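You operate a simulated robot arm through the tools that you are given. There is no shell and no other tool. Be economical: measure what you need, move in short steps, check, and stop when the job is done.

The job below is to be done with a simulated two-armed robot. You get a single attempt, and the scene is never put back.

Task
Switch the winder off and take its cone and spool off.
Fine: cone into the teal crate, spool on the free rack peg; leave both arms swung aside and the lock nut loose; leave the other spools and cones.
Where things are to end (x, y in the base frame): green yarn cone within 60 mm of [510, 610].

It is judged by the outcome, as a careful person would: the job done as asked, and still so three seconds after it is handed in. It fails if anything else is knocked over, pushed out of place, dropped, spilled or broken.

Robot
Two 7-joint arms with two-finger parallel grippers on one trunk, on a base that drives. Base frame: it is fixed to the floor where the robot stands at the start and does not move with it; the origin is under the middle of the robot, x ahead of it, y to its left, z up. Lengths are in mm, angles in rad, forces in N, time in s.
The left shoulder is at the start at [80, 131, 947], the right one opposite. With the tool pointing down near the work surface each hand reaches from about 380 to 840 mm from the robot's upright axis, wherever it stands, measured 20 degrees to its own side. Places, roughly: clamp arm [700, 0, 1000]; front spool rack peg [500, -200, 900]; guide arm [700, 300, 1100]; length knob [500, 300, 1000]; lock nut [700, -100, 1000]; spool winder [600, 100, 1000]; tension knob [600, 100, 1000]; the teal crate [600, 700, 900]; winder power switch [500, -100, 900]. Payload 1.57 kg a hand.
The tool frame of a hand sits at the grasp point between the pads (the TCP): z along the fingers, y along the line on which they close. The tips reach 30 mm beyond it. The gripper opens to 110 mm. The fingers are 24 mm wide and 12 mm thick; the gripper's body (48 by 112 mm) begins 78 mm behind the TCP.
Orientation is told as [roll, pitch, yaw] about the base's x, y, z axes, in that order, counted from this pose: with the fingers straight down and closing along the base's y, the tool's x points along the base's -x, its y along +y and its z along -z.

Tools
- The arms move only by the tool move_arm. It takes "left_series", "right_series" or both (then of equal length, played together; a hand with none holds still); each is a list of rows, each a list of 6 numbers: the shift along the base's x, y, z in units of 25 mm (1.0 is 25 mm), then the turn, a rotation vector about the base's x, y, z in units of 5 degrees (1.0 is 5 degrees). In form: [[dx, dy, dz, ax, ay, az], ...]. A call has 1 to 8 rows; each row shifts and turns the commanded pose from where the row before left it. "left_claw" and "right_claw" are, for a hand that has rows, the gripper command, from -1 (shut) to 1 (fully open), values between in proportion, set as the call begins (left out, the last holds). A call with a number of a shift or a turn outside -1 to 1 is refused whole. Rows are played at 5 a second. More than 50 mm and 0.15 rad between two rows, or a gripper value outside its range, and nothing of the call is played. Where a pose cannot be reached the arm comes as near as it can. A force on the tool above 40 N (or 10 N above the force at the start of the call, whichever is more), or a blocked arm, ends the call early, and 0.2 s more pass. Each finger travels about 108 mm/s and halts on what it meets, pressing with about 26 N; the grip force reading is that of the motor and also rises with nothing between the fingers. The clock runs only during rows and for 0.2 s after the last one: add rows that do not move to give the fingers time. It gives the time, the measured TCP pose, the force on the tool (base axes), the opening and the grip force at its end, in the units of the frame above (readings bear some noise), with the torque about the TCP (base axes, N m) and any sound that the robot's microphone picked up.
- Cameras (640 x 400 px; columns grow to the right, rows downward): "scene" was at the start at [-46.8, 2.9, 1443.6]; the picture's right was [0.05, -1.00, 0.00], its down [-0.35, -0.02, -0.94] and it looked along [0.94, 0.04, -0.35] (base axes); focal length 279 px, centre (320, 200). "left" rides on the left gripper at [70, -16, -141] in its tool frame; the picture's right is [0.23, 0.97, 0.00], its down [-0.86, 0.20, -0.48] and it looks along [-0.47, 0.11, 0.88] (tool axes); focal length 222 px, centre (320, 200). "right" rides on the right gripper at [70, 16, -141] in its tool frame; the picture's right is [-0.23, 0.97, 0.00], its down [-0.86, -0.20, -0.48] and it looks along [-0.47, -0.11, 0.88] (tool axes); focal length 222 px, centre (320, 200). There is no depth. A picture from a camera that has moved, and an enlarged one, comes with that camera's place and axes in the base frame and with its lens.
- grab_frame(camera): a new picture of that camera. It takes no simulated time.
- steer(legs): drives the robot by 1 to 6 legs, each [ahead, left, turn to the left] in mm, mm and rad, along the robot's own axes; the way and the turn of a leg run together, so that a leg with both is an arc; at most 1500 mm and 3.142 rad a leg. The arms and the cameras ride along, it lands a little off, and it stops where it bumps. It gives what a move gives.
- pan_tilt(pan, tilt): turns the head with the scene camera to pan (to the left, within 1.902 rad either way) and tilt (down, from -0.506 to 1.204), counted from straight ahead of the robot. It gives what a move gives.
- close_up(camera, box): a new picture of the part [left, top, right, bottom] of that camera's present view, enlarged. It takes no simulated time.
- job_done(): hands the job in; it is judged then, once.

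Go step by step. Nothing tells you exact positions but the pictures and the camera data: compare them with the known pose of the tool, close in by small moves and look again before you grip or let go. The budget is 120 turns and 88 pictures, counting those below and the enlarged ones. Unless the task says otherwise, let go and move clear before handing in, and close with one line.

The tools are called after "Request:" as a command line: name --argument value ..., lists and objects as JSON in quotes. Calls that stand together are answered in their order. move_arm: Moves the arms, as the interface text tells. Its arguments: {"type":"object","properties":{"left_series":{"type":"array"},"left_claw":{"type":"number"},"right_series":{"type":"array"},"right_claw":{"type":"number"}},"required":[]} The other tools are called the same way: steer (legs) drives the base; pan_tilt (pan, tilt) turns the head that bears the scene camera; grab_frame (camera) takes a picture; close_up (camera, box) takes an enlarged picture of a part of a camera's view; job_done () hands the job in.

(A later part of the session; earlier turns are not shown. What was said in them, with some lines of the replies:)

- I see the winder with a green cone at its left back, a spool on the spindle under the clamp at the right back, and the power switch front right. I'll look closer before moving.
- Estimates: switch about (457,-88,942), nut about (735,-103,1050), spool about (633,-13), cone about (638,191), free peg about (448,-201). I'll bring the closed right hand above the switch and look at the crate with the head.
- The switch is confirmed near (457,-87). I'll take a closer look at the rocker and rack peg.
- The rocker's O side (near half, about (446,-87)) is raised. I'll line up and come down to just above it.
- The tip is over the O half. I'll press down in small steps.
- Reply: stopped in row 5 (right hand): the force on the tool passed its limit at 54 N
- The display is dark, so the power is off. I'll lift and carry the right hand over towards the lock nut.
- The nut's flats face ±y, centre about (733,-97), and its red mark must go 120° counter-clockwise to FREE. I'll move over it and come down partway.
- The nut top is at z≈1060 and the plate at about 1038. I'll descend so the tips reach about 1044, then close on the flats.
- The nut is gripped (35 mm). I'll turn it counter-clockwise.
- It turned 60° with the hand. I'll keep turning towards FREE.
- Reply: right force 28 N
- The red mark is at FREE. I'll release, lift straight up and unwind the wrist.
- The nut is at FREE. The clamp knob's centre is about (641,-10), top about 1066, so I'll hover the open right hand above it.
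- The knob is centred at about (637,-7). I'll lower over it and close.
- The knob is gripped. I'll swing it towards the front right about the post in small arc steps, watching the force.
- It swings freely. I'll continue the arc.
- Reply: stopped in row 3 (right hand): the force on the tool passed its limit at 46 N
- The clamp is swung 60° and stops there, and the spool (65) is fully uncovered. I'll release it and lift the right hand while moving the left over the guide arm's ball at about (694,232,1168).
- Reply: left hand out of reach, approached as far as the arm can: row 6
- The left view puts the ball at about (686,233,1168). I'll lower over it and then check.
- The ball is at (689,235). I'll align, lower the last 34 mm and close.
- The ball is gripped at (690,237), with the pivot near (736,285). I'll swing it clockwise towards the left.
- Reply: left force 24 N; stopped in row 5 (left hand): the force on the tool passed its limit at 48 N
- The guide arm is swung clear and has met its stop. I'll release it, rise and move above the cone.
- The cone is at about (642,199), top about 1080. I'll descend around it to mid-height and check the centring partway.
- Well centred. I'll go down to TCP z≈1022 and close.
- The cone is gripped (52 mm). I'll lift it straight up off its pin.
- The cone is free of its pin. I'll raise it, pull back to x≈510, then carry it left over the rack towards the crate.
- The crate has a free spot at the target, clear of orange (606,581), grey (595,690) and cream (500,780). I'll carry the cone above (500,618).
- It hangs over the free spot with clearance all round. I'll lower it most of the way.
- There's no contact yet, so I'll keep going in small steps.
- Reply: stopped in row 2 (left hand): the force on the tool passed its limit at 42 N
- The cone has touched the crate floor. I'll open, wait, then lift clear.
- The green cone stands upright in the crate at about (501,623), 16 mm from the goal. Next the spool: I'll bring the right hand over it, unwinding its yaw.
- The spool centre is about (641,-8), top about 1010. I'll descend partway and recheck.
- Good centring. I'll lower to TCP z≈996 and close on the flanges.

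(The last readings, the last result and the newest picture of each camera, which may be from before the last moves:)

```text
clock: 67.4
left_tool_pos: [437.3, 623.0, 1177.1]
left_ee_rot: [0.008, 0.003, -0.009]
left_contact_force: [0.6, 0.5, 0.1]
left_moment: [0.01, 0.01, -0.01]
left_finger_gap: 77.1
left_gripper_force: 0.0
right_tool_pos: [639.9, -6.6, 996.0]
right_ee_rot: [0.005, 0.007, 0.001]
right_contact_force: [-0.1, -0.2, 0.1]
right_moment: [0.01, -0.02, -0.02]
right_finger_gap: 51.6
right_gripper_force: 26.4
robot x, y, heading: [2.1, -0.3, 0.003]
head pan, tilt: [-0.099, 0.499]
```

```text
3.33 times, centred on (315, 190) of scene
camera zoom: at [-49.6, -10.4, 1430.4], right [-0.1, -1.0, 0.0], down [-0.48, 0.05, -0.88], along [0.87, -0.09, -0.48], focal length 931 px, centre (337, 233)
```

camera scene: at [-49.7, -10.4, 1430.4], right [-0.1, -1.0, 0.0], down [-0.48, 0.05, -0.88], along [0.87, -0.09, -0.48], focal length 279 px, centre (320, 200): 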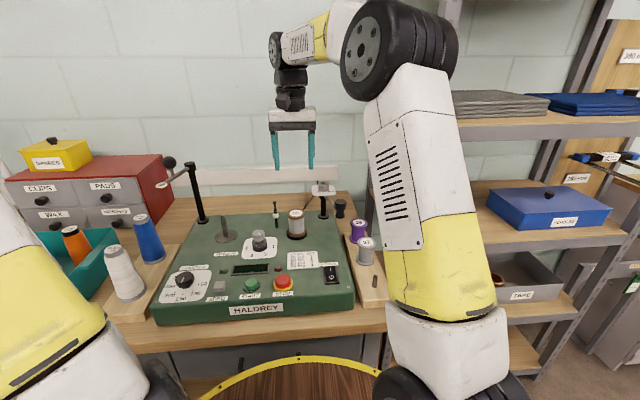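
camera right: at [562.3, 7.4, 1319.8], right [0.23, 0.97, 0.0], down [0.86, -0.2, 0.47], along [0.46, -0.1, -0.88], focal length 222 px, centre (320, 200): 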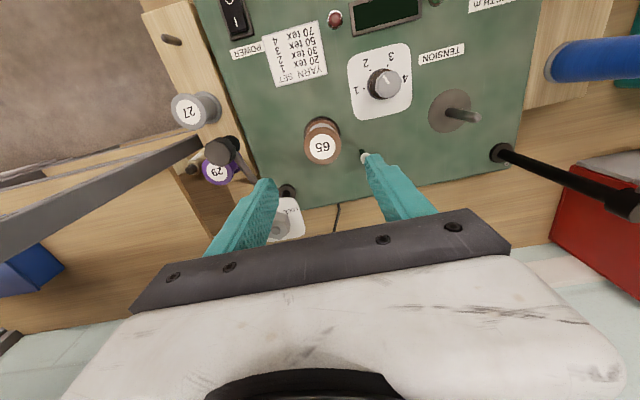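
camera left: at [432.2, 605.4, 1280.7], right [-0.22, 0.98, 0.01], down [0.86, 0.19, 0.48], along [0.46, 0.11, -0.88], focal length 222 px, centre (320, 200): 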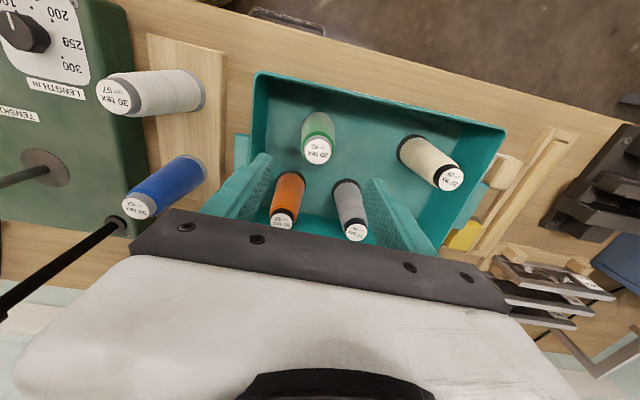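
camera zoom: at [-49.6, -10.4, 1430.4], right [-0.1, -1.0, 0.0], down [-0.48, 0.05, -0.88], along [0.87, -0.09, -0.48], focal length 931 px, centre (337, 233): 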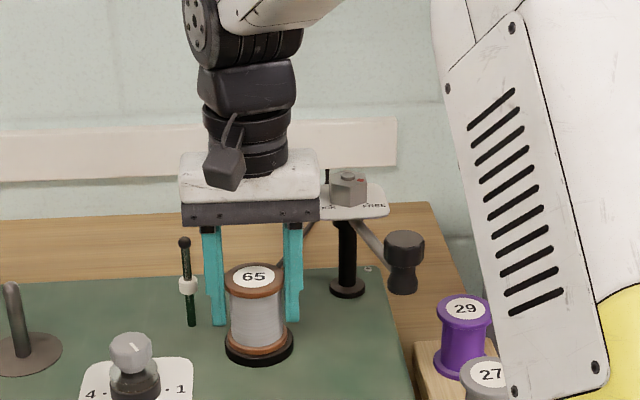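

The spool is gripped by its upper flange (52 mm). I'll lift it straight up slowly.

Request:
move_arm --right_series '[[0, 0, 0.3, 0, 0, 0], [0, 0, 0.5, 0, 0, 0], [0, 0, 0.8, 0, 0, 0], [0, 0, 0.8, 0, 0, 0], [0, 0, 0.8, 0, 0, 0], [0, 0, 0.8, 0, 0, 0], [0, 0, 0.8, 0, 0, 0]]'

Request:
close_up --camera "scene" --box '[240, 130, 420, 290]'

```text
clock: 69.0
left_tool_pos: [437.8, 622.9, 1176.7]
left_ee_rot: [0.008, 0.005, -0.005]
left_contact_force: [0.0, -0.2, -0.8]
left_moment: [0.0, 0.03, -0.01]
left_finger_gap: 77.2
left_gripper_force: 0.1
right_tool_pos: [639.6, -8.0, 1118.4]
right_ee_rot: [0.005, 0.006, -0.001]
right_contact_force: [0.0, -0.3, -1.3]
right_moment: [0.01, 0.0, 0.02]
right_finger_gap: 51.6
right_gripper_force: 25.6
robot x, y, heading: [-1.1, 3.7, -0.002]
head pan, tilt: [-0.099, 0.499]
```

```text
2.50 times, centred on (330, 210) of scene
camera zoom: at [-49.6, -10.4, 1430.4], right [-0.1, -1.0, 0.0], down [-0.48, 0.05, -0.88], along [0.87, -0.09, -0.48], focal length 698 px, centre (295, 175)
```

zoom: 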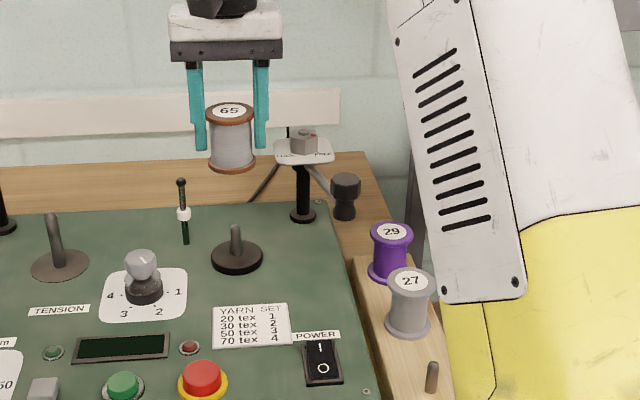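

The spool is free and the winder spindle is empty. I'll pull it back to x≈456, then right to the free peg at about (456,-200).

Request:
move_arm --right_series '[[-0.92, 0, 0, 0, 0, 0], [-0.92, 0, 0, 0, 0, 0], [-0.92, 0, 0, 0, 0, 0], [-0.92, 0, 0, 0, 0, 0], [-0.92, 0, 0, 0, 0, 0], [-0.92, 0, 0, 0, 0, 0], [-0.92, 0, 0, 0, 0, 0], [-0.92, 0, 0, 0, 0, 0]]'

Request:
move_arm --right_series '[[0, -0.95, 0, 0, 0, 0], [0, -0.95, 0, 0, 0, 0], [0, -0.95, 0, 0, 0, 0], [0, -0.95, 0, 0, 0, 0], [0, -0.95, 0, 0, 0, 0], [0, -0.95, 0, 0, 0, 0], [0, -0.95, 0, 0, 0, 0], [0, -0.95, 0, 0, 0, 0]]'

Request:
grab_frame --camera "right"

Request:
grab_frame --camera "scene"

```text
clock: 70.8
left_tool_pos: [438.8, 622.2, 1176.9]
left_ee_rot: [0.007, 0.003, -0.006]
left_contact_force: [0.4, -0.9, -0.2]
left_moment: [0.04, 0.0, 0.0]
left_finger_gap: 77.1
left_gripper_force: 0.0
right_tool_pos: [456.8, -6.3, 1117.8]
right_ee_rot: [0.005, 0.007, -0.001]
right_contact_force: [0.6, 0.2, -0.3]
right_moment: [-0.05, 0.02, -0.03]
right_finger_gap: 51.7
right_gripper_force: 25.4
robot x, y, heading: [-0.4, -1.0, -0.003]
head pan, tilt: [-0.099, 0.499]
```

```text
clock: 72.6
left_tool_pos: [438.4, 622.4, 1177.5]
left_ee_rot: [0.006, 0.001, -0.008]
left_contact_force: [-0.5, 0.2, -0.4]
left_moment: [0.0, -0.01, -0.03]
left_finger_gap: 76.8
left_gripper_force: 0.1
right_tool_pos: [456.3, -195.9, 1117.9]
right_ee_rot: [0.005, 0.004, -0.001]
right_contact_force: [-1.4, 0.6, -0.8]
right_moment: [0.03, 0.0, 0.03]
right_finger_gap: 51.4
right_gripper_force: 25.9
robot x, y, heading: [-0.5, -0.1, -0.004]
head pan, tilt: [-0.099, 0.499]
```

```text
27 pictures are left
camera right: at [387.4, -179.4, 1258.4], right [0.23, 0.97, 0.0], down [0.86, -0.2, 0.47], along [0.46, -0.1, -0.88], focal length 222 px, centre (320, 200)
```

right: 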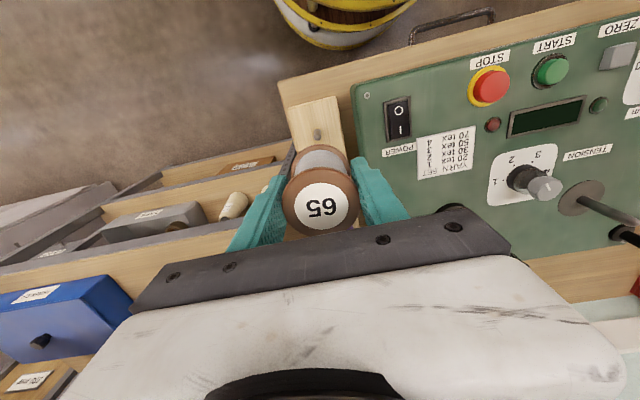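

```text
26 pictures are left
camera scene: at [-49.7, -10.3, 1430.4], right [-0.1, -1.0, 0.0], down [-0.48, 0.05, -0.88], along [0.87, -0.09, -0.48], focal length 279 px, centre (320, 200)
```

scene: 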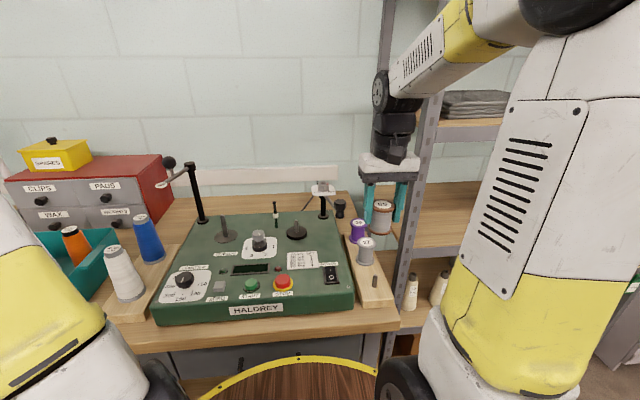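

Request:
close_up --camera "right" --box '[270, 80, 390, 160]'

Request:
close_up --camera "scene" --box '[340, 210, 420, 310]'

```text
5.00 times, centred on (330, 120) of right
camera zoom: at [387.4, -179.4, 1258.4], right [0.23, 0.97, 0.0], down [0.86, -0.2, 0.47], along [0.46, -0.1, -0.88], focal length 1111 px, centre (270, 600)
```

zoom: 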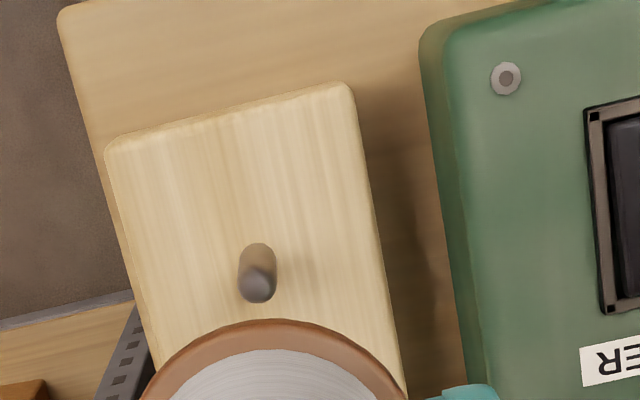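

```text
4.00 times, centred on (380, 260) of scene
camera zoom: at [-49.7, -10.3, 1430.4], right [-0.1, -1.0, 0.0], down [-0.48, 0.05, -0.88], along [0.87, -0.09, -0.48], focal length 1117 px, centre (80, -40)
```

zoom: 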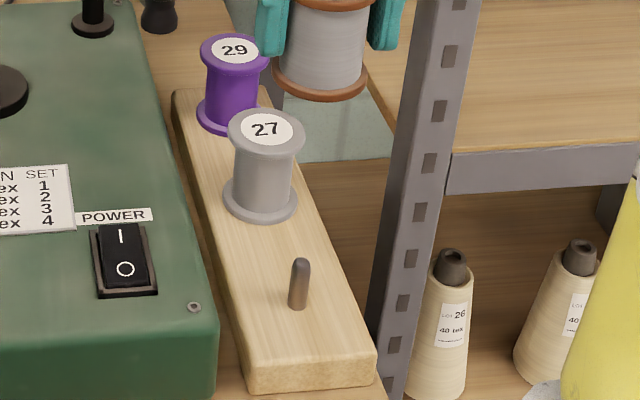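

The peg is at about (456,-197), base about 889, tip about 932. The spool in hand is nearly right over it, so I'll lower to just above the tip.

Request:
move_arm --right_series '[[-0.03, -0.04, -1, 0, 0, 0], [0, 0, -1, 0, 0, 0], [0, 0, -1, 0, 0, 0], [0, 0, -1, 0, 0, 0], [0, 0, -1, 0, 0, 0], [0, 0, 0, 0, 0, 0]]'

Request:
close_up --camera "right" --box '[250, 60, 410, 180]'

Request:
close_up --camera "scene" --box '[320, 200, 440, 310]'

```text
clock: 74.0
left_tool_pos: [438.2, 622.5, 1177.6]
left_ee_rot: [0.007, 0.002, -0.007]
left_contact_force: [-0.2, -0.5, -0.4]
left_moment: [0.04, 0.0, 0.01]
left_finger_gap: 77.0
left_gripper_force: 0.1
right_tool_pos: [457.4, -197.1, 992.3]
right_ee_rot: [0.004, 0.004, 0.0]
right_contact_force: [-0.1, 0.1, -0.8]
right_moment: [0.01, 0.02, 0.03]
right_finger_gap: 51.7
right_gripper_force: 26.4
robot x, y, heading: [0.0, 2.3, 0.001]
head pan, tilt: [-0.099, 0.499]
```

```text
3.33 times, centred on (330, 120) of right
camera zoom: at [386.8, -180.9, 1132.4], right [0.23, 0.97, 0.0], down [0.86, -0.2, 0.47], along [0.46, -0.1, -0.88], focal length 740 px, centre (287, 467)
```

zoom: 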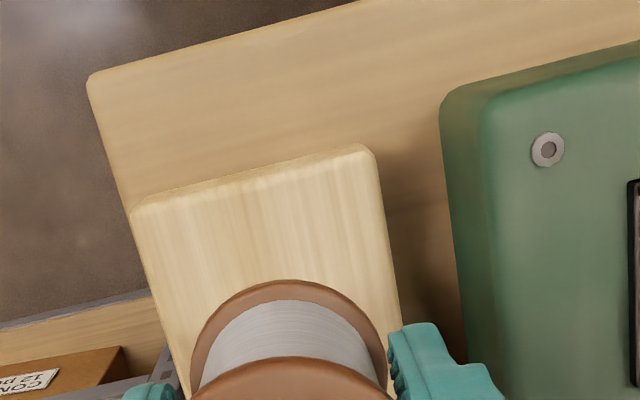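

```text
3.64 times, centred on (380, 255) of scene
camera zoom: at [-49.7, -10.5, 1430.4], right [-0.1, -1.0, 0.0], down [-0.48, 0.05, -0.88], along [0.87, -0.09, -0.48], focal length 1015 px, centre (102, 0)
```

zoom: 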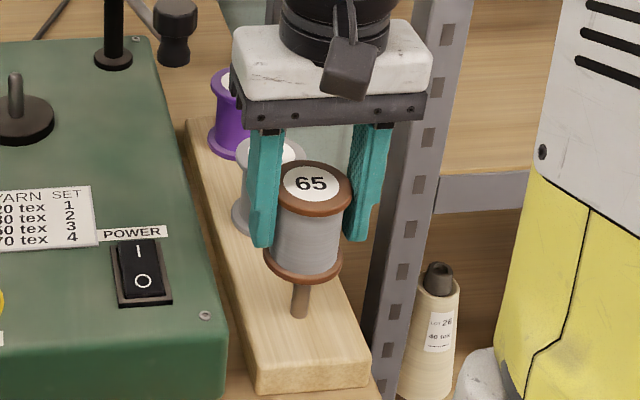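

The peg lines up under the spool bore. I'll lower gently in small steps.

Request:
move_arm --right_series '[[0, 0, -0.25, 0, 0, 0], [0, 0, -0.25, 0, 0, 0], [0, 0, -0.2, 0, 0, 0], [0, 0, -0.2, 0, 0, 0], [0, 0, -0.2, 0, 0, 0], [0, 0, -0.2, 0, 0, 0]]'

Request:
close_up --camera "scene" --box '[320, 200, 440, 310]'

```text
clock: 75.4
left_tool_pos: [437.9, 622.2, 1177.1]
left_ee_rot: [0.007, 0.001, -0.008]
left_contact_force: [0.9, -0.7, 0.8]
left_moment: [0.0, 0.02, -0.04]
left_finger_gap: 76.9
left_gripper_force: 0.1
right_tool_pos: [455.4, -196.7, 961.4]
right_ee_rot: [0.003, 0.006, 0.0]
right_contact_force: [-1.9, -0.9, -0.2]
right_moment: [-0.08, 0.08, 0.0]
right_finger_gap: 52.0
right_gripper_force: 25.8
robot x, y, heading: [-3.2, 1.1, 0.004]
head pan, tilt: [-0.099, 0.499]
```

```text
3.64 times, centred on (380, 255) of scene
camera zoom: at [-49.9, -10.6, 1430.4], right [-0.1, -1.0, 0.0], down [-0.48, 0.05, -0.88], along [0.87, -0.09, -0.48], focal length 1015 px, centre (102, 0)
```

zoom: 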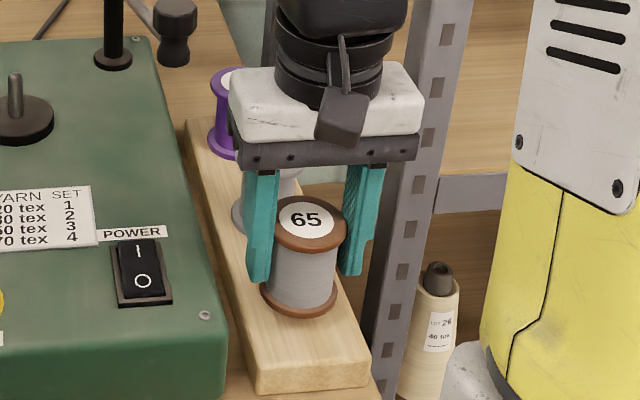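

The bore is going over the peg. I'll continue down to the rack.

Request:
move_arm --right_series '[[0, 0, -0.2, 0, 0, 0], [0, 0, -0.2, 0, 0, 0], [0, 0, -0.2, 0, 0, 0], [0, 0, -0.2, 0, 0, 0], [0, 0, -0.2, 0, 0, 0], [0, 0, -0.15, 0, 0, 0], [0, 0, -0.15, 0, 0, 0], [0, 0, -0.15, 0, 0, 0]]'

Request:
close_up --camera "scene" --box '[320, 200, 440, 310]'

```text
clock: 77.2
left_tool_pos: [438.3, 621.9, 1176.5]
left_ee_rot: [0.007, 0.003, -0.008]
left_contact_force: [0.7, -1.1, 0.5]
left_moment: [0.03, 0.0, -0.02]
left_finger_gap: 77.1
left_gripper_force: 0.0
right_tool_pos: [454.5, -197.5, 924.0]
right_ee_rot: [0.005, 0.004, 0.0]
right_contact_force: [1.6, -3.4, 21.4]
right_moment: [-0.42, 0.01, 0.07]
right_finger_gap: 52.1
right_gripper_force: 25.6
robot x, y, heading: [-4.2, 4.2, 0.0]
head pan, tilt: [-0.099, 0.499]
```

```text
3.64 times, centred on (380, 255) of scene
camera zoom: at [-50.1, -10.5, 1430.4], right [-0.1, -1.0, 0.0], down [-0.48, 0.05, -0.88], along [0.87, -0.09, -0.48], focal length 1015 px, centre (102, 0)
```

zoom: 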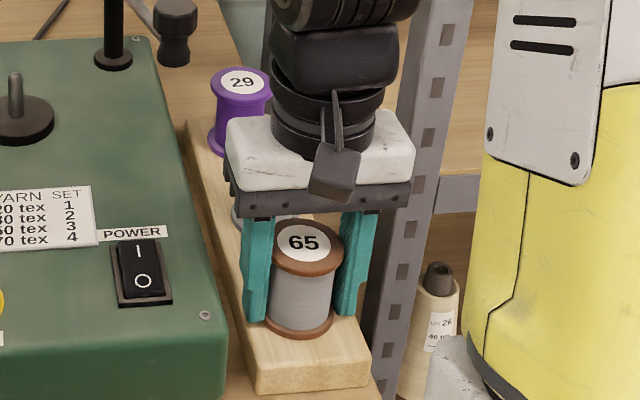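

The spool is seated on the rack (21 N upward). I'll ease off, open and rise.

Request:
move_arm --right_series '[[0, 0, 0.1, 0, 0, 0], [0, 0, 0, 0, 0, 0], [0, 0, 0, 0, 0, 0]]' --right_claw 0.2

Request:
move_arm --right_series '[[0, 0, 0.4, 0, 0, 0], [0, 0, 0.8, 0, 0, 0], [0, 0, 1, 0, 0, 0], [0, 0, 1, 0, 0, 0], [0, 0, 1, 0, 0, 0], [0, 0, 1, 0, 0, 0], [0, 0, 1, 0, 0, 0], [-0.4, 0, 1, 0, 0, 0]]'

Request:
grab_frame --camera "scene"

Request:
close_up --camera "right" --box '[220, 60, 440, 240]'

```text
clock: 78.0
left_tool_pos: [438.2, 622.4, 1176.9]
left_ee_rot: [0.006, 0.002, -0.006]
left_contact_force: [0.5, 0.2, 0.0]
left_moment: [0.02, 0.0, 0.02]
left_finger_gap: 77.2
left_gripper_force: 0.1
right_tool_pos: [455.7, -197.5, 925.0]
right_ee_rot: [0.006, 0.006, -0.001]
right_contact_force: [0.2, -0.4, -0.5]
right_moment: [-0.01, -0.01, -0.02]
right_finger_gap: 65.9
right_gripper_force: 0.1
robot x, y, heading: [-0.2, 3.8, -0.002]
head pan, tilt: [-0.099, 0.499]
```

```text
clock: 79.8
left_tool_pos: [438.8, 622.5, 1176.3]
left_ee_rot: [0.007, 0.003, -0.007]
left_contact_force: [0.0, 0.3, 0.0]
left_moment: [-0.01, 0.01, 0.02]
left_finger_gap: 77.0
left_gripper_force: 0.0
right_tool_pos: [445.1, -198.0, 1108.8]
right_ee_rot: [0.005, 0.006, -0.001]
right_contact_force: [-0.1, 0.0, -0.5]
right_moment: [0.0, 0.01, -0.01]
right_finger_gap: 65.6
right_gripper_force: 0.0
robot x, y, heading: [-2.9, 0.8, 0.003]
head pan, tilt: [-0.099, 0.499]
```

```text
19 pictures are left
camera scene: at [-49.5, -10.5, 1430.4], right [-0.1, -1.0, 0.0], down [-0.48, 0.05, -0.88], along [0.87, -0.09, -0.48], focal length 279 px, centre (320, 200)
```

scene: 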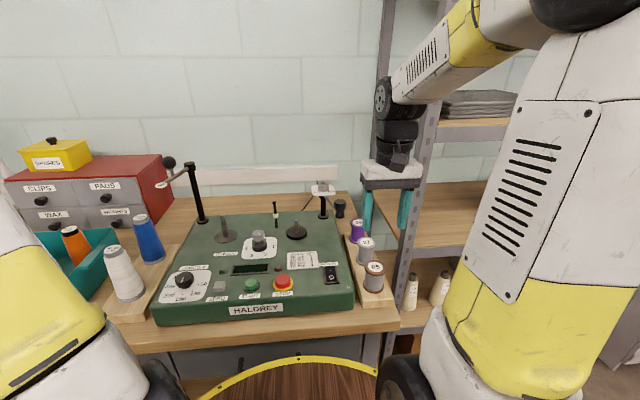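

```text
2.22 times, centred on (330, 150) of right
camera zoom: at [376.0, -181.4, 1249.0], right [0.23, 0.97, 0.0], down [0.86, -0.2, 0.47], along [0.46, -0.1, -0.88], focal length 494 px, centre (298, 311)
```

zoom: 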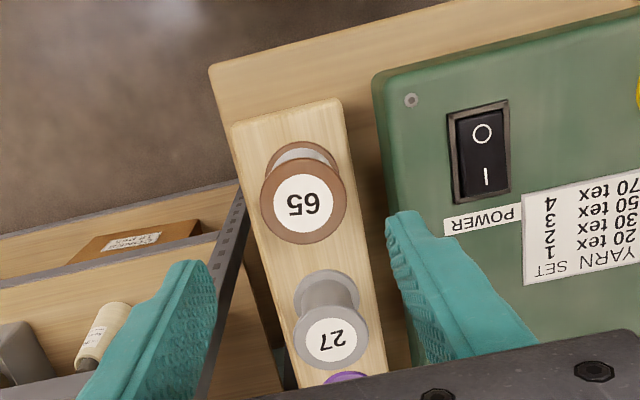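

The spool sits on its peg. I'll make one last check of the winder, switch and crate.

Request:
close_up --camera "scene" --box '[150, 150, 400, 310]'

Request:
grab_frame --camera "left"

```text
2.50 times, centred on (275, 230) of scene
camera zoom: at [-49.5, -10.5, 1430.4], right [-0.1, -1.0, 0.0], down [-0.48, 0.05, -0.88], along [0.87, -0.09, -0.48], focal length 698 px, centre (432, 125)
```

zoom: 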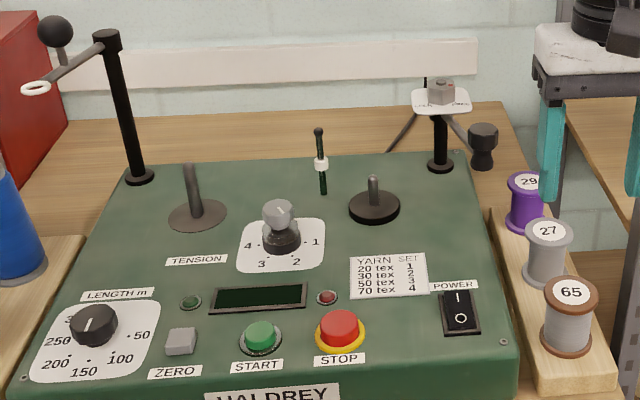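

```text
16 pictures are left
camera left: at [368.7, 604.8, 1319.5], right [-0.22, 0.98, 0.01], down [0.86, 0.19, 0.48], along [0.46, 0.11, -0.88], focal length 222 px, centre (320, 200)
```

left: 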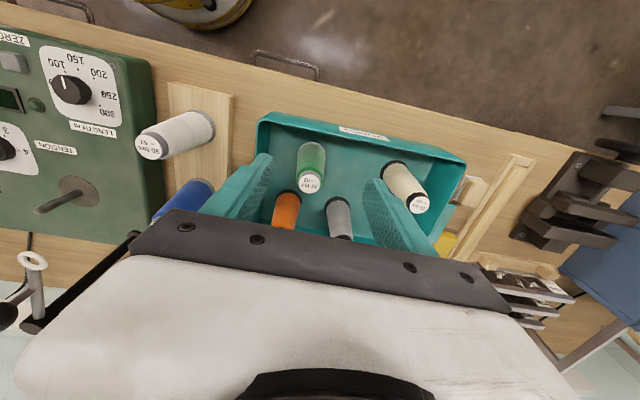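

Everything checks out: the display is dark and the switch is at O. Both winder arms are aside, the nut is at FREE, the spool is on its peg, and the cone is upright in the crate. Both hands are clear, so I'm handing in.

Request:
job_done

```text
The job is handed in.
```

The winder is off, the green cone stands in the teal crate about 16 mm from the goal, and spool 65 is on the free rack peg; both winder arms are swung aside, the lock nut is loose, and the other spools and cones were left alone.
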